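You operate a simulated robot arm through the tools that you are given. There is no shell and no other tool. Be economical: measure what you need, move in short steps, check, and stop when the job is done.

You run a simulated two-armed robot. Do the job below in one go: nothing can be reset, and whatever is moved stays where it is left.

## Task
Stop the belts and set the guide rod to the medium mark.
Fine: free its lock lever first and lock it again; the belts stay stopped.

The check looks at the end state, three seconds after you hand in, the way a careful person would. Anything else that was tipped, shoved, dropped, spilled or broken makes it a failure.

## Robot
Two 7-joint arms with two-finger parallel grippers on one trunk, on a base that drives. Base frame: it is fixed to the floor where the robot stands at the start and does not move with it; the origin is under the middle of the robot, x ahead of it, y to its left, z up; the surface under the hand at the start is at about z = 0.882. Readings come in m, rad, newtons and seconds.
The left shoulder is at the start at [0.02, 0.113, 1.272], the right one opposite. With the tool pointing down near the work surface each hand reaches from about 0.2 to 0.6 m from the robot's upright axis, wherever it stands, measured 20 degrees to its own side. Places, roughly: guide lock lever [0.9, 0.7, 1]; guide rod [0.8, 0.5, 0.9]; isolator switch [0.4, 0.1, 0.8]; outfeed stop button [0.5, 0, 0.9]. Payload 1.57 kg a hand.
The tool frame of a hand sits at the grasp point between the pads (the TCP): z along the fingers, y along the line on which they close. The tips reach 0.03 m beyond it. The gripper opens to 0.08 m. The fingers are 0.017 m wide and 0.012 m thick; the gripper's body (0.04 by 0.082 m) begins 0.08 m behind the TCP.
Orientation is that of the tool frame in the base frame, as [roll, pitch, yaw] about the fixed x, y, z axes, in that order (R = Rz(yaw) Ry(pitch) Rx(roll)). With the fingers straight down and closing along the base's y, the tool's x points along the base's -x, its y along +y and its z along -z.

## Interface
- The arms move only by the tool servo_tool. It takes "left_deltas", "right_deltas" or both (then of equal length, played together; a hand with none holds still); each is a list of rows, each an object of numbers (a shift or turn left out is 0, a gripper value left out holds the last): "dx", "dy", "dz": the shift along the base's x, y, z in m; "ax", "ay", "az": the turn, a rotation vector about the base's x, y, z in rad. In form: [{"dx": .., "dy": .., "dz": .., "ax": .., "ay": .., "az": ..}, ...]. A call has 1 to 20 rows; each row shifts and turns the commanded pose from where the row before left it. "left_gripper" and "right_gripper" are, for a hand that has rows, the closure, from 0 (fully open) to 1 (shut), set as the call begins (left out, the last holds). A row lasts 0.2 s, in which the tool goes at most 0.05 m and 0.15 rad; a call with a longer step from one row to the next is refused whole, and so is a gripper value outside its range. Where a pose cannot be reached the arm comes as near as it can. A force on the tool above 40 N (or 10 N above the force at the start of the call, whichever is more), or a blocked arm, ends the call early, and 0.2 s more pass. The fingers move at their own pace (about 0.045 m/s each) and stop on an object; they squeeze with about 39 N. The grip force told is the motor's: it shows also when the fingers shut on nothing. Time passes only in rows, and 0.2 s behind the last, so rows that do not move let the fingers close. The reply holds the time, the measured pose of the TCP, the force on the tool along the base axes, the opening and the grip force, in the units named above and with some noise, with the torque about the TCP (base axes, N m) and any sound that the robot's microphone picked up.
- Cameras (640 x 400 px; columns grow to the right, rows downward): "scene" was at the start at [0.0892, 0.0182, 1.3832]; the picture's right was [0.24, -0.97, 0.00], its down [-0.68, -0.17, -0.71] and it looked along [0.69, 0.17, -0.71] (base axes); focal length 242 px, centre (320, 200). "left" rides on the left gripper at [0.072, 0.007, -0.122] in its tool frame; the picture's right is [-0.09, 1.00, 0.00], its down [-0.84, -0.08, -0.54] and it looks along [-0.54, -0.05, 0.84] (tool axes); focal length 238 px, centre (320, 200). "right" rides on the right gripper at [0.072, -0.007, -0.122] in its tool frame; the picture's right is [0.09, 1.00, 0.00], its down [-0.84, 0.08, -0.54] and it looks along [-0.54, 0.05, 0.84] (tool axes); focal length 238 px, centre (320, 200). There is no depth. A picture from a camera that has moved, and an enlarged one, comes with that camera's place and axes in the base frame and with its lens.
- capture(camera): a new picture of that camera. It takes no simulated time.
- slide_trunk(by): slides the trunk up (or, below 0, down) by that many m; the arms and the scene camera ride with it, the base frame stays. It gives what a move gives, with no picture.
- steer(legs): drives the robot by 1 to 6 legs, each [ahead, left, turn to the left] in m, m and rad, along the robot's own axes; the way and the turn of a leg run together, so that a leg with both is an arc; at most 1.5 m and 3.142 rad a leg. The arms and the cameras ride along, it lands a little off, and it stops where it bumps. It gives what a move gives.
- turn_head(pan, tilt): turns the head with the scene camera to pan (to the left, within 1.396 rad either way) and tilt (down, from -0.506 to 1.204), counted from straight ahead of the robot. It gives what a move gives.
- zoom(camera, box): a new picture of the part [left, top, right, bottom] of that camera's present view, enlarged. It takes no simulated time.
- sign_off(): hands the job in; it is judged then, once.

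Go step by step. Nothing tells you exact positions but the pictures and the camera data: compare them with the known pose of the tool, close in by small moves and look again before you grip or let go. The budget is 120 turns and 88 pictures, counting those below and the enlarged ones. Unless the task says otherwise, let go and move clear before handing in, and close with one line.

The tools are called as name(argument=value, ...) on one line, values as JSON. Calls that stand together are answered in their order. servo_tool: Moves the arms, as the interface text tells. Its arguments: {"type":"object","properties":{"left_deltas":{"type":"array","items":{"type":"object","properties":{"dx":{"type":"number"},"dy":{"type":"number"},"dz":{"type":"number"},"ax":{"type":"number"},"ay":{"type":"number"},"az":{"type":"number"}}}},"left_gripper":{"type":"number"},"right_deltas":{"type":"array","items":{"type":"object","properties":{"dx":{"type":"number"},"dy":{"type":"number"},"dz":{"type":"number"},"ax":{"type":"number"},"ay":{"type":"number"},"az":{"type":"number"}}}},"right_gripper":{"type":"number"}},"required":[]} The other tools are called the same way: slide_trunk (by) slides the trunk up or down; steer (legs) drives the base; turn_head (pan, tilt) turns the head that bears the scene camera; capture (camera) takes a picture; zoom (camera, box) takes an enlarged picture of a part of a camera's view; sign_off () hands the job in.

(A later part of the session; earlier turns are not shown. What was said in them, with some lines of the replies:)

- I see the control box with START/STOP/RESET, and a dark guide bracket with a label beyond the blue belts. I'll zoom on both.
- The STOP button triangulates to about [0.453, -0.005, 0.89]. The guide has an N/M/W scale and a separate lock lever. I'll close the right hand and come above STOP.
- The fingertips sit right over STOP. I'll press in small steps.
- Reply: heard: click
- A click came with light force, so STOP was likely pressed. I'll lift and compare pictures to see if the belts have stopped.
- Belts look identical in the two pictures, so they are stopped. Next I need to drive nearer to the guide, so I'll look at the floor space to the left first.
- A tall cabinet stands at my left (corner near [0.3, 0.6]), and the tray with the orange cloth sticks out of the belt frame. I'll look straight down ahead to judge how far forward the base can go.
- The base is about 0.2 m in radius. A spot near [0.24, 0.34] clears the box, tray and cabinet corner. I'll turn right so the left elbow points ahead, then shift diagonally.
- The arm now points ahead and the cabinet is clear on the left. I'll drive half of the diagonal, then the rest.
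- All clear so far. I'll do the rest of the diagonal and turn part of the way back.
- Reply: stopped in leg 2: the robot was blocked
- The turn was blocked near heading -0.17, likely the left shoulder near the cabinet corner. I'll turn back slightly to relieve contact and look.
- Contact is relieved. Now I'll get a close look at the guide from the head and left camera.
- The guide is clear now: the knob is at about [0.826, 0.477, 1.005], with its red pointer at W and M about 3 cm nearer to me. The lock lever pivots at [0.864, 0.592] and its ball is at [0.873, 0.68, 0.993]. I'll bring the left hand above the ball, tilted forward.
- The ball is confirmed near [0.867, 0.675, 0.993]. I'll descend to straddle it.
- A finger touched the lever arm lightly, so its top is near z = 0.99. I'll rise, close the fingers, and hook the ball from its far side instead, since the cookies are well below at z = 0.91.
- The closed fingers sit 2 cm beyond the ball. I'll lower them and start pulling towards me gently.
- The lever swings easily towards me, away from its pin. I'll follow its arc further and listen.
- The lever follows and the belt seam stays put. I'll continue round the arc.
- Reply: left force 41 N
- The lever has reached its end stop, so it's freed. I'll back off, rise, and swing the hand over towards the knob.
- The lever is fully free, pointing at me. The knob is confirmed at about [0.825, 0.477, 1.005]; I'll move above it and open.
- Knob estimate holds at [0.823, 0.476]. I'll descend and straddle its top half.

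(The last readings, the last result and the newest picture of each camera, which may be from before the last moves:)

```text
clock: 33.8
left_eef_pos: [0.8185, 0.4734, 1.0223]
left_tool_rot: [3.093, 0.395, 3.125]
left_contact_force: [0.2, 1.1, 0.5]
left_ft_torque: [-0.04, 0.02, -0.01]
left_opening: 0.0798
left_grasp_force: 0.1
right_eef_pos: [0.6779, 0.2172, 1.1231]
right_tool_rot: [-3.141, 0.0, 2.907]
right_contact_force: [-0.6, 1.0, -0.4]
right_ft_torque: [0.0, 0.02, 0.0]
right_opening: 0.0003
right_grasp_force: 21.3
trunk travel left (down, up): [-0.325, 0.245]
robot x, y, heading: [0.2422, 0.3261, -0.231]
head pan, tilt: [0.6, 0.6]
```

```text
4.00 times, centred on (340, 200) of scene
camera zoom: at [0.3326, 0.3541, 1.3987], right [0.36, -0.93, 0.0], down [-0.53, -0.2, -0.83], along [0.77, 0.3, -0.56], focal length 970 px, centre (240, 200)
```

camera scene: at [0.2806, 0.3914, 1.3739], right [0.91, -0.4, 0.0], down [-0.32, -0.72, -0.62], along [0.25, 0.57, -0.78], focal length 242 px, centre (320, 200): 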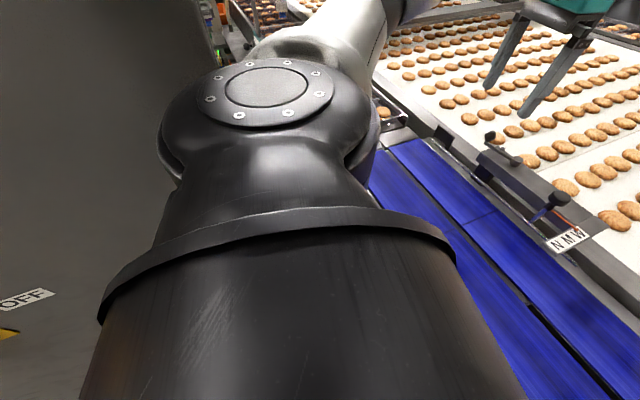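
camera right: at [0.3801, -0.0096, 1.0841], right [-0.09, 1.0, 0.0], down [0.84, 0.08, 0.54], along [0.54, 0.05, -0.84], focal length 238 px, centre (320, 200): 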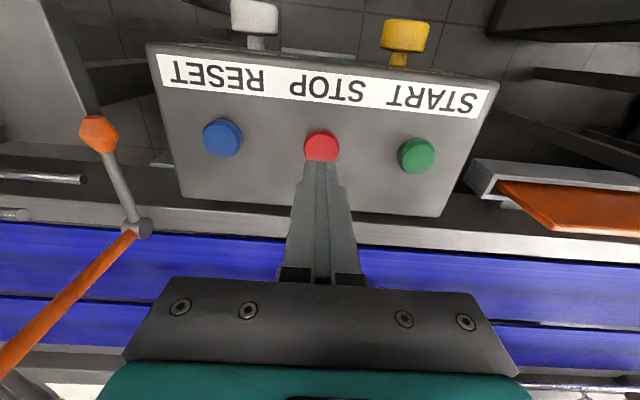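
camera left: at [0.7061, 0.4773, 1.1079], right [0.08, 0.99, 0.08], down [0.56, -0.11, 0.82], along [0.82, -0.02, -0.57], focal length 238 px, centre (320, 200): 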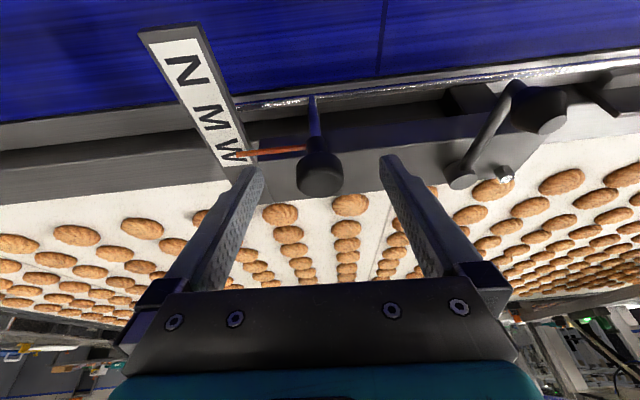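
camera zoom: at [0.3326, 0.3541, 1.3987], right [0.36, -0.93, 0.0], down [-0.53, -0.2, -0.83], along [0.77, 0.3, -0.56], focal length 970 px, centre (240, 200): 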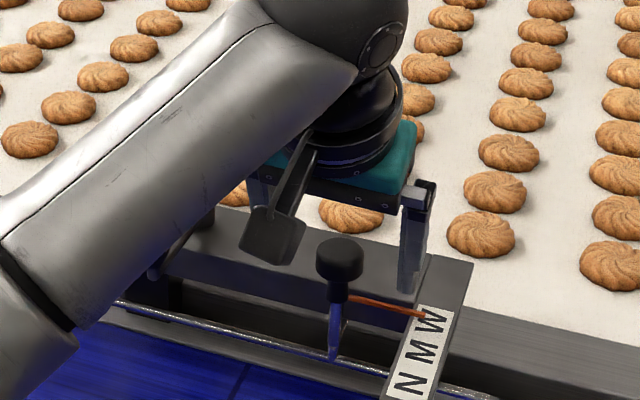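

The knob is between the fingers. Gripping it.

servo_tool(left_deltas=[{}, {}, {}, {}, {}], left_gripper=1)

capture(camera="left")

```text
clock: 35.0
left_eef_pos: [0.8194, 0.4737, 1.0237]
left_tool_rot: [3.092, 0.396, 3.124]
left_contact_force: [0.1, -1.3, -0.6]
left_ft_torque: [0.0, -0.05, -0.02]
left_opening: 0.0312
left_grasp_force: 33.9
right_eef_pos: [0.6777, 0.2161, 1.1228]
right_tool_rot: [3.142, 0.001, 2.908]
right_contact_force: [-0.1, 0.5, -0.9]
right_ft_torque: [-0.01, -0.04, -0.01]
right_opening: 0.0001
right_grasp_force: 21.0
trunk travel left (down, up): [-0.325, 0.245]
robot x, y, heading: [0.2387, 0.3257, -0.235]
head pan, tilt: [0.6, 0.6]
```

```text
52 pictures are left
camera left: at [0.7061, 0.477, 1.1082], right [0.08, 0.99, 0.08], down [0.56, -0.11, 0.82], along [0.82, -0.02, -0.57], focal length 238 px, centre (320, 200)
```

left: 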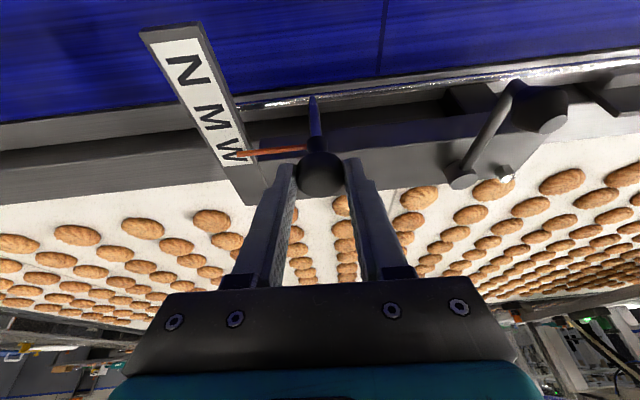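

Gripped on the knob at 31 mm. I'll pull 1 cm towards me and check how it moves.

servo_tool(left_deltas=[{"dx": -0.005}, {"dx": -0.005}, {}])

zoom(camera="scene", box=[300, 180, 420, 255])

```text
clock: 35.8
left_eef_pos: [0.8092, 0.4755, 1.0224]
left_tool_rot: [3.093, 0.399, 3.124]
left_contact_force: [0.5, -1.9, 5.3]
left_ft_torque: [0.0, 0.85, -0.02]
left_opening: 0.0312
left_grasp_force: 40.4
right_eef_pos: [0.6783, 0.2162, 1.1238]
right_tool_rot: [-3.141, 0.001, 2.907]
right_contact_force: [0.0, -0.3, 0.4]
right_ft_torque: [-0.03, 0.0, -0.02]
right_opening: 0.0
right_grasp_force: 21.2
trunk travel left (down, up): [-0.325, 0.245]
robot x, y, heading: [0.2408, 0.3242, -0.234]
head pan, tilt: [0.6, 0.6]
```

```text
5.33 times, centred on (360, 218) of scene
camera zoom: at [0.3323, 0.3537, 1.3988], right [0.36, -0.93, 0.0], down [-0.53, -0.2, -0.83], along [0.77, 0.3, -0.56], focal length 1293 px, centre (107, 107)
```

zoom: 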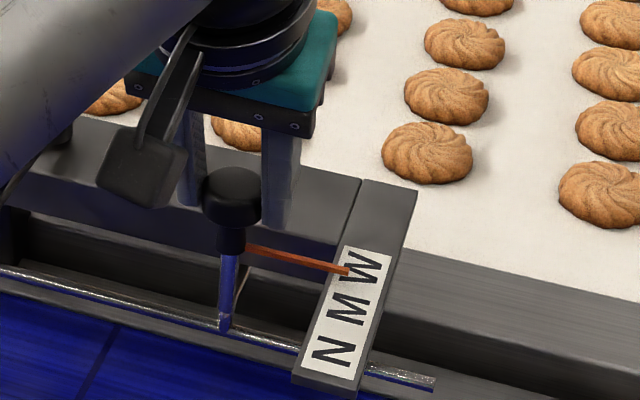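

The pointer and rail slide with the knob. About 2.7 cm more is needed; I'll go 2.2 cm and look again.

servo_tool(left_deltas=[{"dx": -0.006}, {"dx": -0.006}, {"dx": -0.005}, {"dx": -0.005}, {}])

zoom(camera="scene", box=[300, 180, 420, 255])

capture(camera="left")

```text
clock: 37.0
left_eef_pos: [0.7904, 0.4743, 1.0226]
left_tool_rot: [3.093, 0.399, 3.126]
left_contact_force: [0.5, 0.6, 10.9]
left_ft_torque: [0.13, 0.24, 0.0]
left_opening: 0.031
left_grasp_force: 40.3
right_eef_pos: [0.6784, 0.2176, 1.1237]
right_tool_rot: [3.142, 0.002, 2.908]
right_contact_force: [-0.3, -0.2, 0.6]
right_ft_torque: [0.0, 0.02, 0.01]
right_opening: 0.0002
right_grasp_force: 21.4
trunk travel left (down, up): [-0.325, 0.245]
robot x, y, heading: [0.2419, 0.3266, -0.235]
head pan, tilt: [0.6, 0.6]
```

```text
5.33 times, centred on (360, 218) of scene
camera zoom: at [0.3318, 0.354, 1.3988], right [0.36, -0.93, 0.0], down [-0.53, -0.2, -0.83], along [0.77, 0.3, -0.56], focal length 1293 px, centre (107, 107)
```

zoom: 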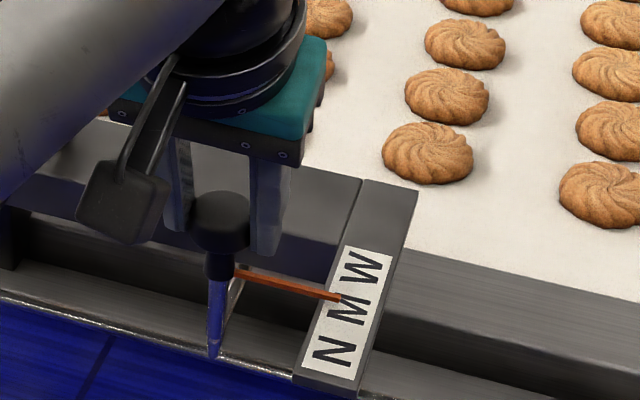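

```text
49 pictures are left
camera left: at [0.6763, 0.4768, 1.1078], right [0.08, 0.99, 0.08], down [0.56, -0.11, 0.82], along [0.82, -0.02, -0.57], focal length 238 px, centre (320, 200)
```

left: 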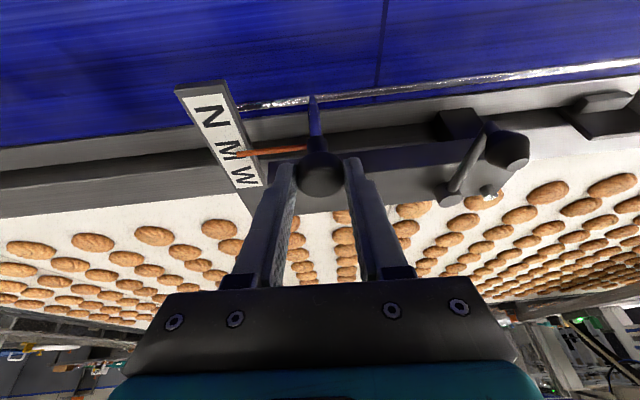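

The pointer is now near M. I'll zoom in for the fine alignment.

zoom(camera="scene", box=[340, 220, 388, 250])

zoom(camera="left", box=[176, 80, 336, 180])

```text
13.33 times, centred on (364, 235) of scene
camera zoom: at [0.3318, 0.354, 1.3988], right [0.36, -0.93, 0.0], down [-0.53, -0.2, -0.83], along [0.77, 0.3, -0.56], focal length 3233 px, centre (-267, -267)
```

zoom: 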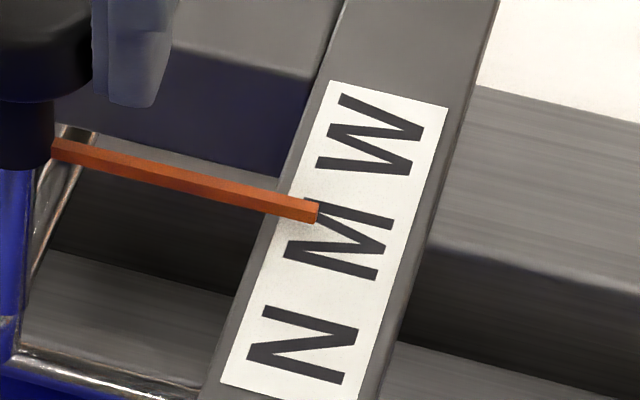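

```text
4.00 times, centred on (256, 130) of left
camera zoom: at [0.6763, 0.4768, 1.1078], right [0.08, 0.99, 0.08], down [0.56, -0.11, 0.82], along [0.82, -0.02, -0.57], focal length 953 px, centre (576, 480)
```

zoom: 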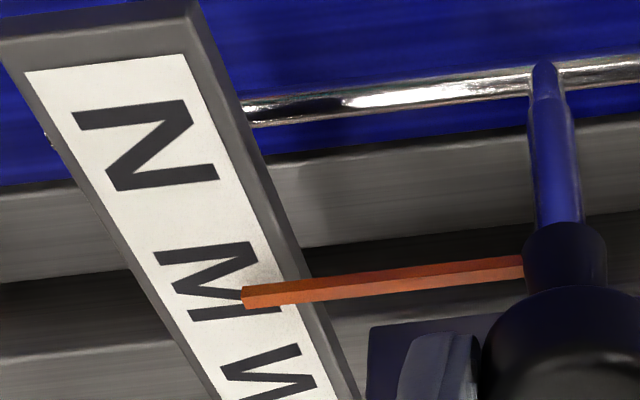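

Both oblique views show the pointer about 5–6 mm short of M, but they share a parallax bias. I'll bring the right camera nearly over it for a vertical view.

servo_tool(right_deltas=[{"dz": 0.03}, {"dz": 0.03}, {"dx": 0.015, "dy": 0.015, "ay": 0.1}, {"dx": 0.015, "dy": 0.015, "ay": 0.1}, {"dx": 0.015, "dy": 0.015, "ay": 0.1}, {"dx": 0.015, "dy": 0.015, "ay": 0.1}, {"dx": 0.015, "dy": 0.015}, {}])

capture(camera="right")

```text
clock: 38.8
left_eef_pos: [0.7888, 0.4745, 1.0232]
left_tool_rot: [3.092, 0.399, 3.127]
left_contact_force: [0.6, 3.4, 12.7]
left_ft_torque: [0.23, -0.41, 0.05]
left_opening: 0.0311
left_grasp_force: 39.8
right_eef_pos: [0.6847, 0.2656, 1.168]
right_tool_rot: [-3.058, -0.339, 2.895]
right_contact_force: [-0.1, 0.1, 0.2]
right_ft_torque: [-0.02, 0.0, 0.01]
right_opening: 0.0001
right_grasp_force: 21.1
right hand out of reach, approached as far as the arm can: row 5, 6, 7
trunk travel left (down, up): [-0.325, 0.245]
robot x, y, heading: [0.2409, 0.3281, -0.236]
head pan, tilt: [0.6, 0.6]
```

```text
46 pictures are left
camera right: at [0.6599, 0.2764, 1.3073], right [0.13, 0.99, -0.05], down [0.97, -0.12, 0.23], along [0.22, -0.08, -0.97], focal length 238 px, centre (320, 200)
```

right: 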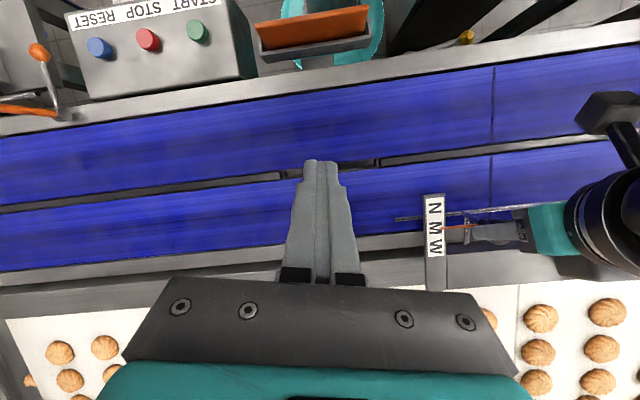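

This view is much steeper; zooming in on the scale.

zoom(camera="right", box=[404, 188, 484, 288])

```text
4.00 times, centred on (444, 238) of right
camera zoom: at [0.6599, 0.2764, 1.3073], right [0.13, 0.99, -0.05], down [0.97, -0.12, 0.23], along [0.22, -0.08, -0.97], focal length 953 px, centre (-176, 48)
```

zoom: 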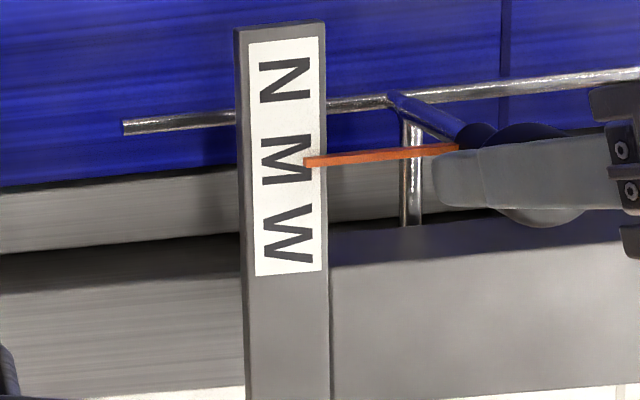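

Combining the views, the pointer floats about 8 mm above the scale and is really about 2 mm past M. I'll nudge back 2 mm, release, rise, and check from above with the left camera.

servo_tool(left_deltas=[{"dx": 0.002}, {}])

servo_tool(left_deltas=[{}, {}, {}, {}, {"dz": 0.03}, {"dz": 0.04}, {"dz": 0.04}, {"dz": 0.04, "ay": 0.1}, {"dz": 0.02, "dx": 0.02, "ay": 0.1}, {"dx": 0.02, "ay": 0.1}, {"dx": 0.01, "ay": 0.1}], left_gripper=0)

capture(camera="left")

```text
clock: 39.4
left_eef_pos: [0.7888, 0.474, 1.0234]
left_tool_rot: [3.094, 0.398, 3.122]
left_contact_force: [-0.1, 2.5, 13.6]
left_ft_torque: [0.14, -0.22, 0.04]
left_opening: 0.031
left_grasp_force: 40.1
right_eef_pos: [0.6853, 0.2642, 1.169]
right_tool_rot: [-3.057, -0.338, 2.893]
right_contact_force: [-0.6, 0.4, -0.9]
right_ft_torque: [-0.01, -0.02, 0.01]
right_opening: 0.0
right_grasp_force: 21.7
trunk travel left (down, up): [-0.325, 0.245]
robot x, y, heading: [0.2384, 0.3291, -0.233]
head pan, tilt: [0.6, 0.6]
```

```text
clock: 41.8
left_eef_pos: [0.8405, 0.4737, 1.193]
left_tool_rot: [3.098, -0.003, 3.125]
left_contact_force: [0.6, 1.2, 0.2]
left_ft_torque: [0.01, 0.01, -0.01]
left_opening: 0.0803
left_grasp_force: 0.0
right_eef_pos: [0.6861, 0.2636, 1.168]
right_tool_rot: [-3.056, -0.341, 2.894]
right_contact_force: [-0.2, -0.5, -0.4]
right_ft_torque: [0.02, 0.01, -0.03]
right_opening: 0.0
right_grasp_force: 21.1
trunk travel left (down, up): [-0.325, 0.245]
robot x, y, heading: [0.241, 0.3272, -0.232]
head pan, tilt: [0.6, 0.6]
```

```text
44 pictures are left
camera left: at [0.7693, 0.4769, 1.3158], right [0.11, 0.99, 0.04], down [0.84, -0.12, 0.53], along [0.54, -0.02, -0.84], focal length 238 px, centre (320, 200)
```

left: 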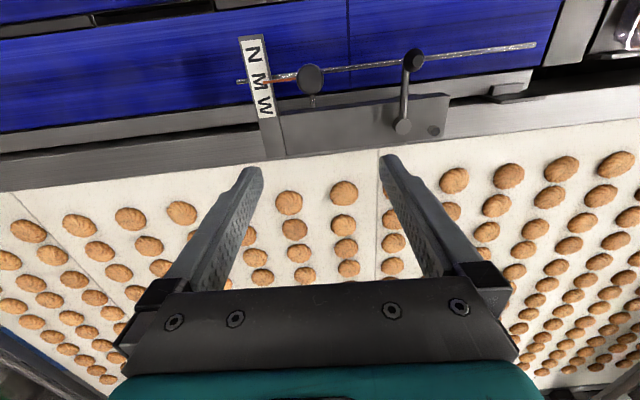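

Now the left camera is almost directly above. Zooming.

zoom(camera="left", box=[228, 30, 324, 130])

```text
4.00 times, centred on (276, 80) of left
camera zoom: at [0.7693, 0.4769, 1.3158], right [0.11, 0.99, 0.04], down [0.84, -0.12, 0.53], along [0.54, -0.02, -0.84], focal length 953 px, centre (496, 680)
```

zoom: 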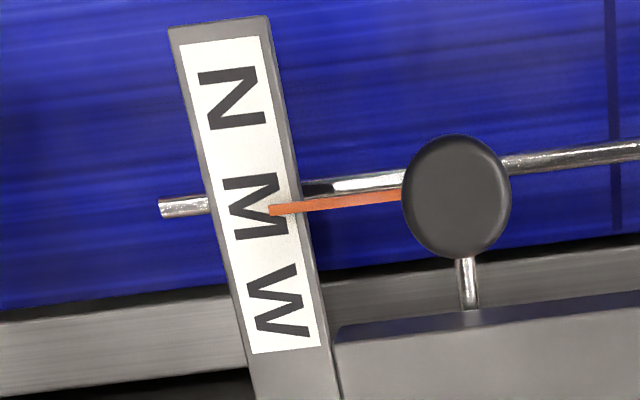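

From above, the pointer is within about 1 mm of M's centre, so the setting is good. Next I'll close the left hand and bring it beside the lever ball (about [0.79, 0.60]) to swing it back.

servo_tool(left_deltas=[{"dx": -0.017, "dy": 0.023, "ay": -0.1}, {"dx": -0.017, "dy": 0.023, "ay": -0.1}, {"dx": -0.017, "dy": 0.023, "ay": -0.1}, {"dx": -0.0165, "dy": 0.019, "ay": -0.1}, {"dz": -0.03}, {"dz": -0.03}, {"dz": -0.03}, {"dz": -0.02}, {}], left_gripper=1)

capture(camera="left")

zoom(camera="scene", box=[220, 135, 420, 260])

```text
clock: 43.8
left_eef_pos: [0.7733, 0.5629, 1.0835]
left_tool_rot: [3.091, 0.398, 3.123]
left_contact_force: [-0.2, 0.1, 0.8]
left_ft_torque: [0.01, 0.0, 0.01]
left_opening: 0.0
left_grasp_force: 21.5
right_eef_pos: [0.6865, 0.2634, 1.1681]
right_tool_rot: [-3.058, -0.34, 2.894]
right_contact_force: [-0.8, 0.2, 0.4]
right_ft_torque: [-0.01, -0.01, -0.01]
right_opening: 0.0
right_grasp_force: 21.5
trunk travel left (down, up): [-0.325, 0.245]
robot x, y, heading: [0.2423, 0.3294, -0.238]
head pan, tilt: [0.6, 0.6]
```

```text
42 pictures are left
camera left: at [0.6604, 0.5656, 1.1682], right [0.08, 0.99, 0.08], down [0.56, -0.11, 0.82], along [0.82, -0.02, -0.57], focal length 238 px, centre (320, 200)
```

left: 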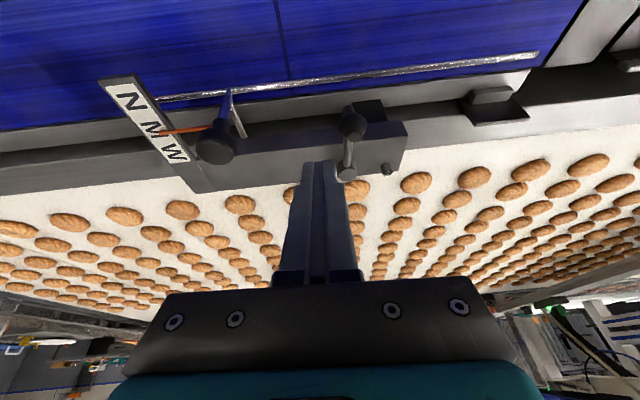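

```text
3.20 times, centred on (320, 198) of scene
camera zoom: at [0.3326, 0.354, 1.3987], right [0.36, -0.93, 0.0], down [-0.53, -0.2, -0.83], along [0.77, 0.3, -0.56], focal length 776 px, centre (320, 208)
```

zoom: 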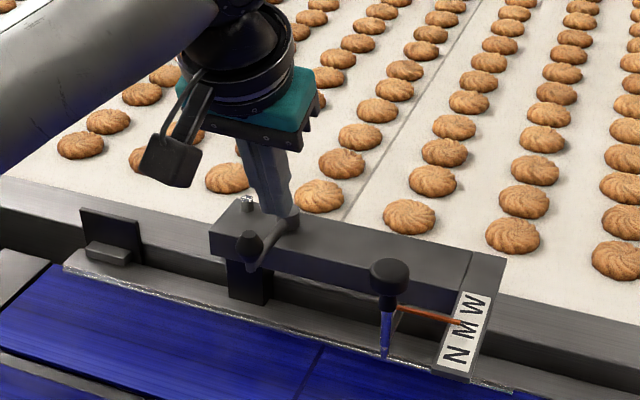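

The fingers are to the right of the ball, clear of it. I'll descend and push it to the left along its arc.

servo_tool(left_deltas=[{"dz": -0.03}, {"dz": -0.03}, {"dz": -0.016}, {"dy": 0.0135}, {"dx": -0.001, "dy": 0.013}, {"dx": -0.0004, "dy": 0.0125}, {"dx": 0.003, "dy": 0.014}, {"dx": 0.0044, "dy": 0.014}])

zoom(camera="scene", box=[220, 135, 420, 260])

capture(camera="left")

```text
clock: 45.6
left_eef_pos: [0.7834, 0.6295, 1.004]
left_tool_rot: [3.09, 0.392, 3.123]
left_contact_force: [-0.8, 0.6, 0.5]
left_ft_torque: [-0.06, 0.02, 0.04]
left_opening: 0.0
left_grasp_force: 21.8
right_eef_pos: [0.6914, 0.2628, 1.1657]
right_tool_rot: [-3.057, -0.344, 2.894]
right_contact_force: [-0.3, 0.2, -0.1]
right_ft_torque: [-0.01, -0.02, -0.01]
right_opening: 0.0
right_grasp_force: 21.3
trunk travel left (down, up): [-0.325, 0.245]
robot x, y, heading: [0.24, 0.3272, -0.234]
head pan, tilt: [0.6, 0.6]
```

```text
3.20 times, centred on (320, 198) of scene
camera zoom: at [0.3375, 0.3521, 1.3983], right [0.36, -0.93, 0.0], down [-0.53, -0.2, -0.82], along [0.77, 0.3, -0.57], focal length 776 px, centre (320, 208)
```

zoom: 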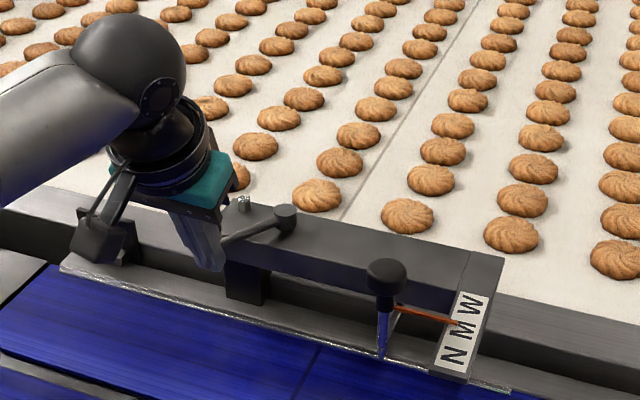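

```text
39 pictures are left
camera left: at [0.6708, 0.6311, 1.0893], right [0.08, 0.99, 0.08], down [0.57, -0.11, 0.82], along [0.82, -0.02, -0.57], focal length 238 px, centre (320, 200)
```

left: 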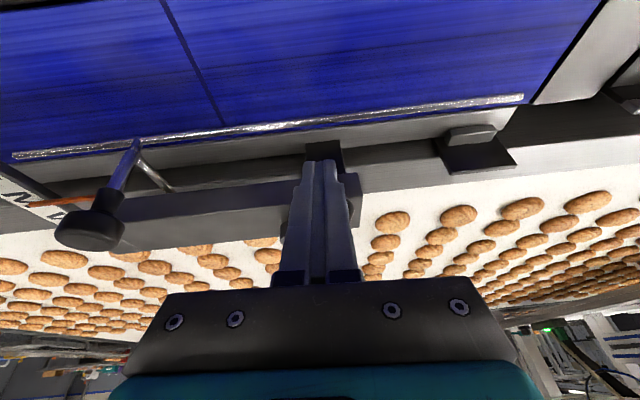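

The lever is following. I'll continue along the arc to bring it back against its pin.

servo_tool(left_deltas=[{"dx": 0.007, "dy": 0.012}, {"dx": 0.007, "dy": 0.0115}, {"dx": 0.012, "dy": 0.009}, {"dx": 0.012, "dy": 0.007}, {"dx": 0.009, "dy": 0.003}])

zoom(camera="scene", box=[220, 135, 420, 260])

capture(camera="left")

```text
clock: 46.8
left_eef_pos: [0.8254, 0.6717, 1.0083]
left_tool_rot: [3.092, 0.398, 3.122]
left_contact_force: [-0.5, 0.3, 0.6]
left_ft_torque: [0.03, -0.01, 0.03]
left_opening: 0.0
left_grasp_force: 21.1
right_eef_pos: [0.6869, 0.2654, 1.1679]
right_tool_rot: [-3.057, -0.34, 2.895]
right_contact_force: [-0.6, -0.6, 0.5]
right_ft_torque: [-0.02, 0.03, 0.0]
right_opening: 0.0001
right_grasp_force: 21.4
trunk travel left (down, up): [-0.325, 0.245]
robot x, y, heading: [0.237, 0.3285, -0.232]
head pan, tilt: [0.6, 0.6]
```

```text
3.20 times, centred on (320, 198) of scene
camera zoom: at [0.3325, 0.3541, 1.3987], right [0.36, -0.93, 0.0], down [-0.53, -0.2, -0.83], along [0.77, 0.3, -0.56], focal length 776 px, centre (320, 208)
```

zoom: 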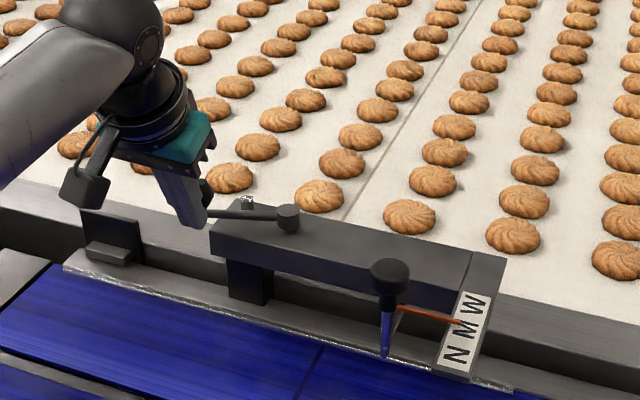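

```text
37 pictures are left
camera left: at [0.7128, 0.6747, 1.0927], right [0.08, 0.99, 0.08], down [0.56, -0.11, 0.82], along [0.82, -0.02, -0.57], focal length 238 px, centre (320, 200)
```

left: 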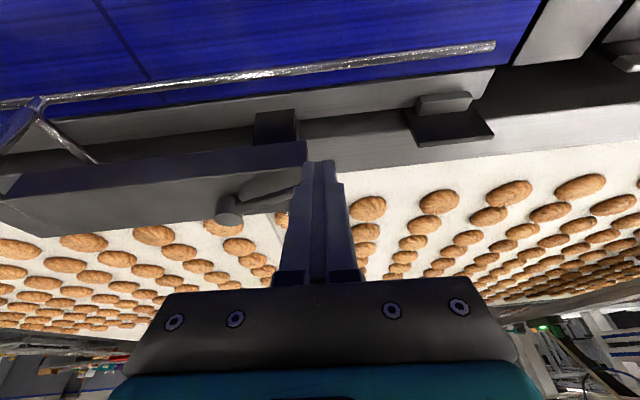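

Almost back at the pin. I'll push the last bit until I feel the stop.

servo_tool(left_deltas=[{"dx": 0.006, "dy": 0.001}, {"dx": 0.005}, {"dx": 0.004}, {"dx": 0.004}, {"dx": 0.004}, {"dx": 0.004}])

zoom(camera="scene", box=[220, 135, 420, 260])

```text
clock: 48.1
left_eef_pos: [0.8395, 0.6732, 1.0003]
left_tool_rot: [3.092, 0.357, 3.128]
left_contact_force: [-14.7, -0.6, 1.4]
left_ft_torque: [-0.16, 0.47, -0.03]
left_opening: 0.0
left_grasp_force: 21.3
right_eef_pos: [0.6856, 0.2656, 1.1689]
right_tool_rot: [-3.057, -0.339, 2.896]
right_contact_force: [-0.4, 0.7, -0.5]
right_ft_torque: [0.01, 0.0, -0.01]
right_opening: 0.0002
right_grasp_force: 22.1
trunk travel left (down, up): [-0.325, 0.245]
robot x, y, heading: [0.2412, 0.3249, -0.237]
head pan, tilt: [0.6, 0.6]
stopped in row 6 (left hand): the force on the tool passed its limit at 43 N (the readings are from after the stop); the commanded pose is now the measured one
```

```text
3.20 times, centred on (320, 198) of scene
camera zoom: at [0.3305, 0.3535, 1.3989], right [0.36, -0.93, 0.0], down [-0.53, -0.2, -0.83], along [0.77, 0.3, -0.56], focal length 776 px, centre (320, 208)
```

zoom: 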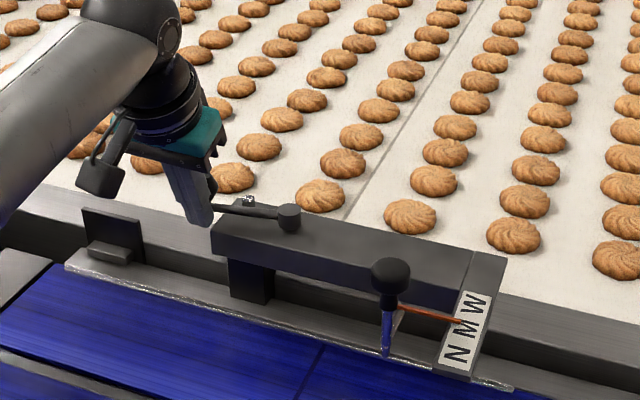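

It came hard against the pin, so the lever is locked again. I'll back off, rise, and inspect from the left camera.

servo_tool(left_deltas=[{"dx": -0.015}, {"dx": -0.015}, {"dz": 0.04}, {"dz": 0.04}, {"dz": 0.04}, {"dz": 0.04}, {"dx": 0.02, "dy": -0.04, "ay": 0.12}, {"dx": 0.015, "dy": -0.045, "ay": 0.12}, {"dx": 0.01, "dy": -0.045, "ay": 0.12}, {"dy": -0.03}])

capture(camera="left")

zoom(camera="scene", box=[220, 135, 420, 260])

```text
clock: 50.3
left_eef_pos: [0.8555, 0.5177, 1.1616]
left_tool_rot: [3.097, 0.007, 3.127]
left_contact_force: [-0.1, 0.0, 0.8]
left_ft_torque: [-0.03, 0.01, 0.01]
left_opening: 0.0
left_grasp_force: 21.0
left hand out of reach, approached as far as the arm can: row 9
right_eef_pos: [0.686, 0.2657, 1.1679]
right_tool_rot: [-3.057, -0.34, 2.893]
right_contact_force: [0.2, -0.7, 0.1]
right_ft_torque: [0.01, -0.01, 0.02]
right_opening: 0.0
right_grasp_force: 21.2
trunk travel left (down, up): [-0.325, 0.245]
robot x, y, heading: [0.2374, 0.327, -0.233]
head pan, tilt: [0.6, 0.6]
```

```text
35 pictures are left
camera left: at [0.7826, 0.5192, 1.2834], right [0.11, 0.99, 0.05], down [0.83, -0.11, 0.54], along [0.55, -0.02, -0.84], focal length 238 px, centre (320, 200)
```

left: 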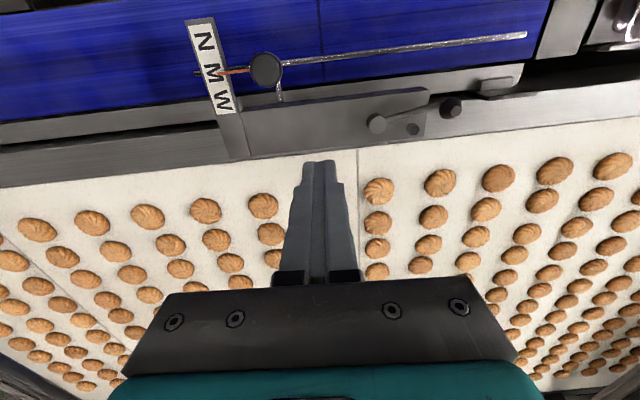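

```text
3.20 times, centred on (320, 198) of scene
camera zoom: at [0.3322, 0.3544, 1.3987], right [0.36, -0.93, 0.0], down [-0.53, -0.2, -0.82], along [0.77, 0.3, -0.57], focal length 776 px, centre (320, 208)
```

zoom: 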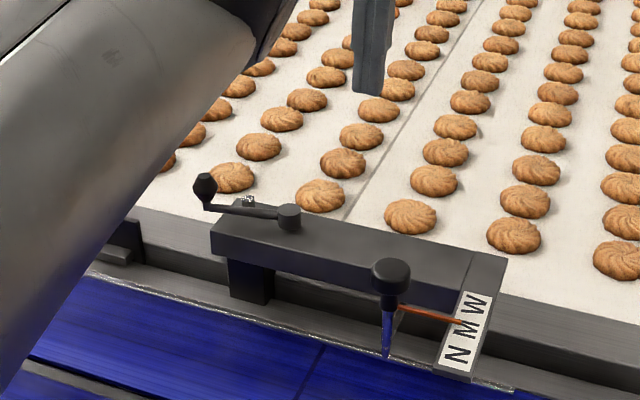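

The lever is back exactly as at the start, and the belt seam hasn't moved. One last check of the pointer from above.

zoom(camera="left", box=[176, 14, 288, 114])

zoom(camera="left", box=[352, 70, 480, 150])

```text
4.00 times, centred on (232, 64) of left
camera zoom: at [0.7826, 0.5192, 1.2834], right [0.11, 0.99, 0.05], down [0.83, -0.11, 0.54], along [0.55, -0.02, -0.84], focal length 953 px, centre (672, 744)
```

zoom: 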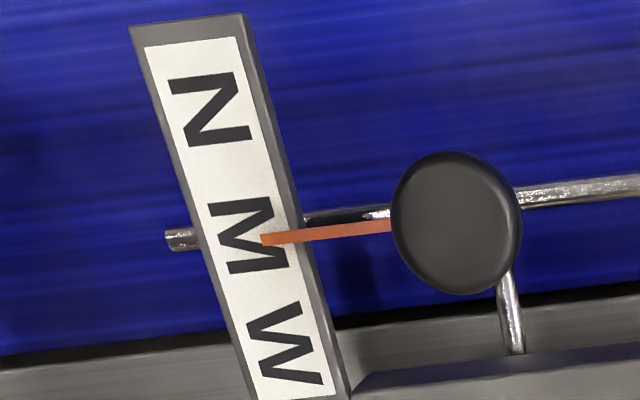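

```text
5.00 times, centred on (416, 110) of left
camera zoom: at [0.7826, 0.5192, 1.2834], right [0.11, 0.99, 0.05], down [0.83, -0.11, 0.54], along [0.55, -0.02, -0.84], focal length 1192 px, centre (-160, 650)
```

zoom: 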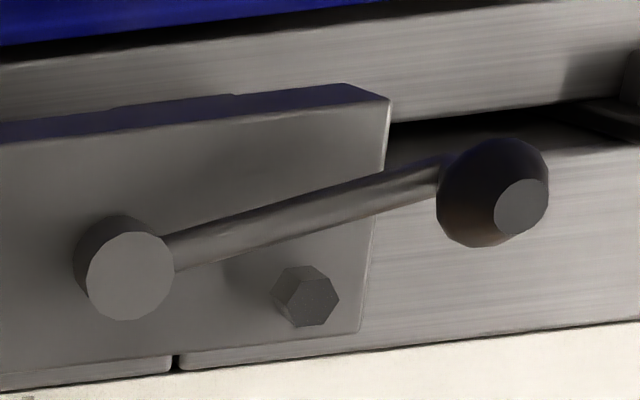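

The pointer is within about 1 mm of M, the lever is back at its lock end and the belt seam still hasn't moved. Both hands are clear, so I'm handing in.

sign_off()

```text
The job is handed in.
```

I stopped the belts with the outfeed STOP button, then freed the lock lever, slid the guide rod to the medium mark (pointer within about 1 mm of M), and pushed the lever back hard against its stop. The belts were still stopped when I handed in. While driving, the robot was blocked once during a turn, probably by the cabinet on the left; I turned back straight away and saw nothing moved by it.
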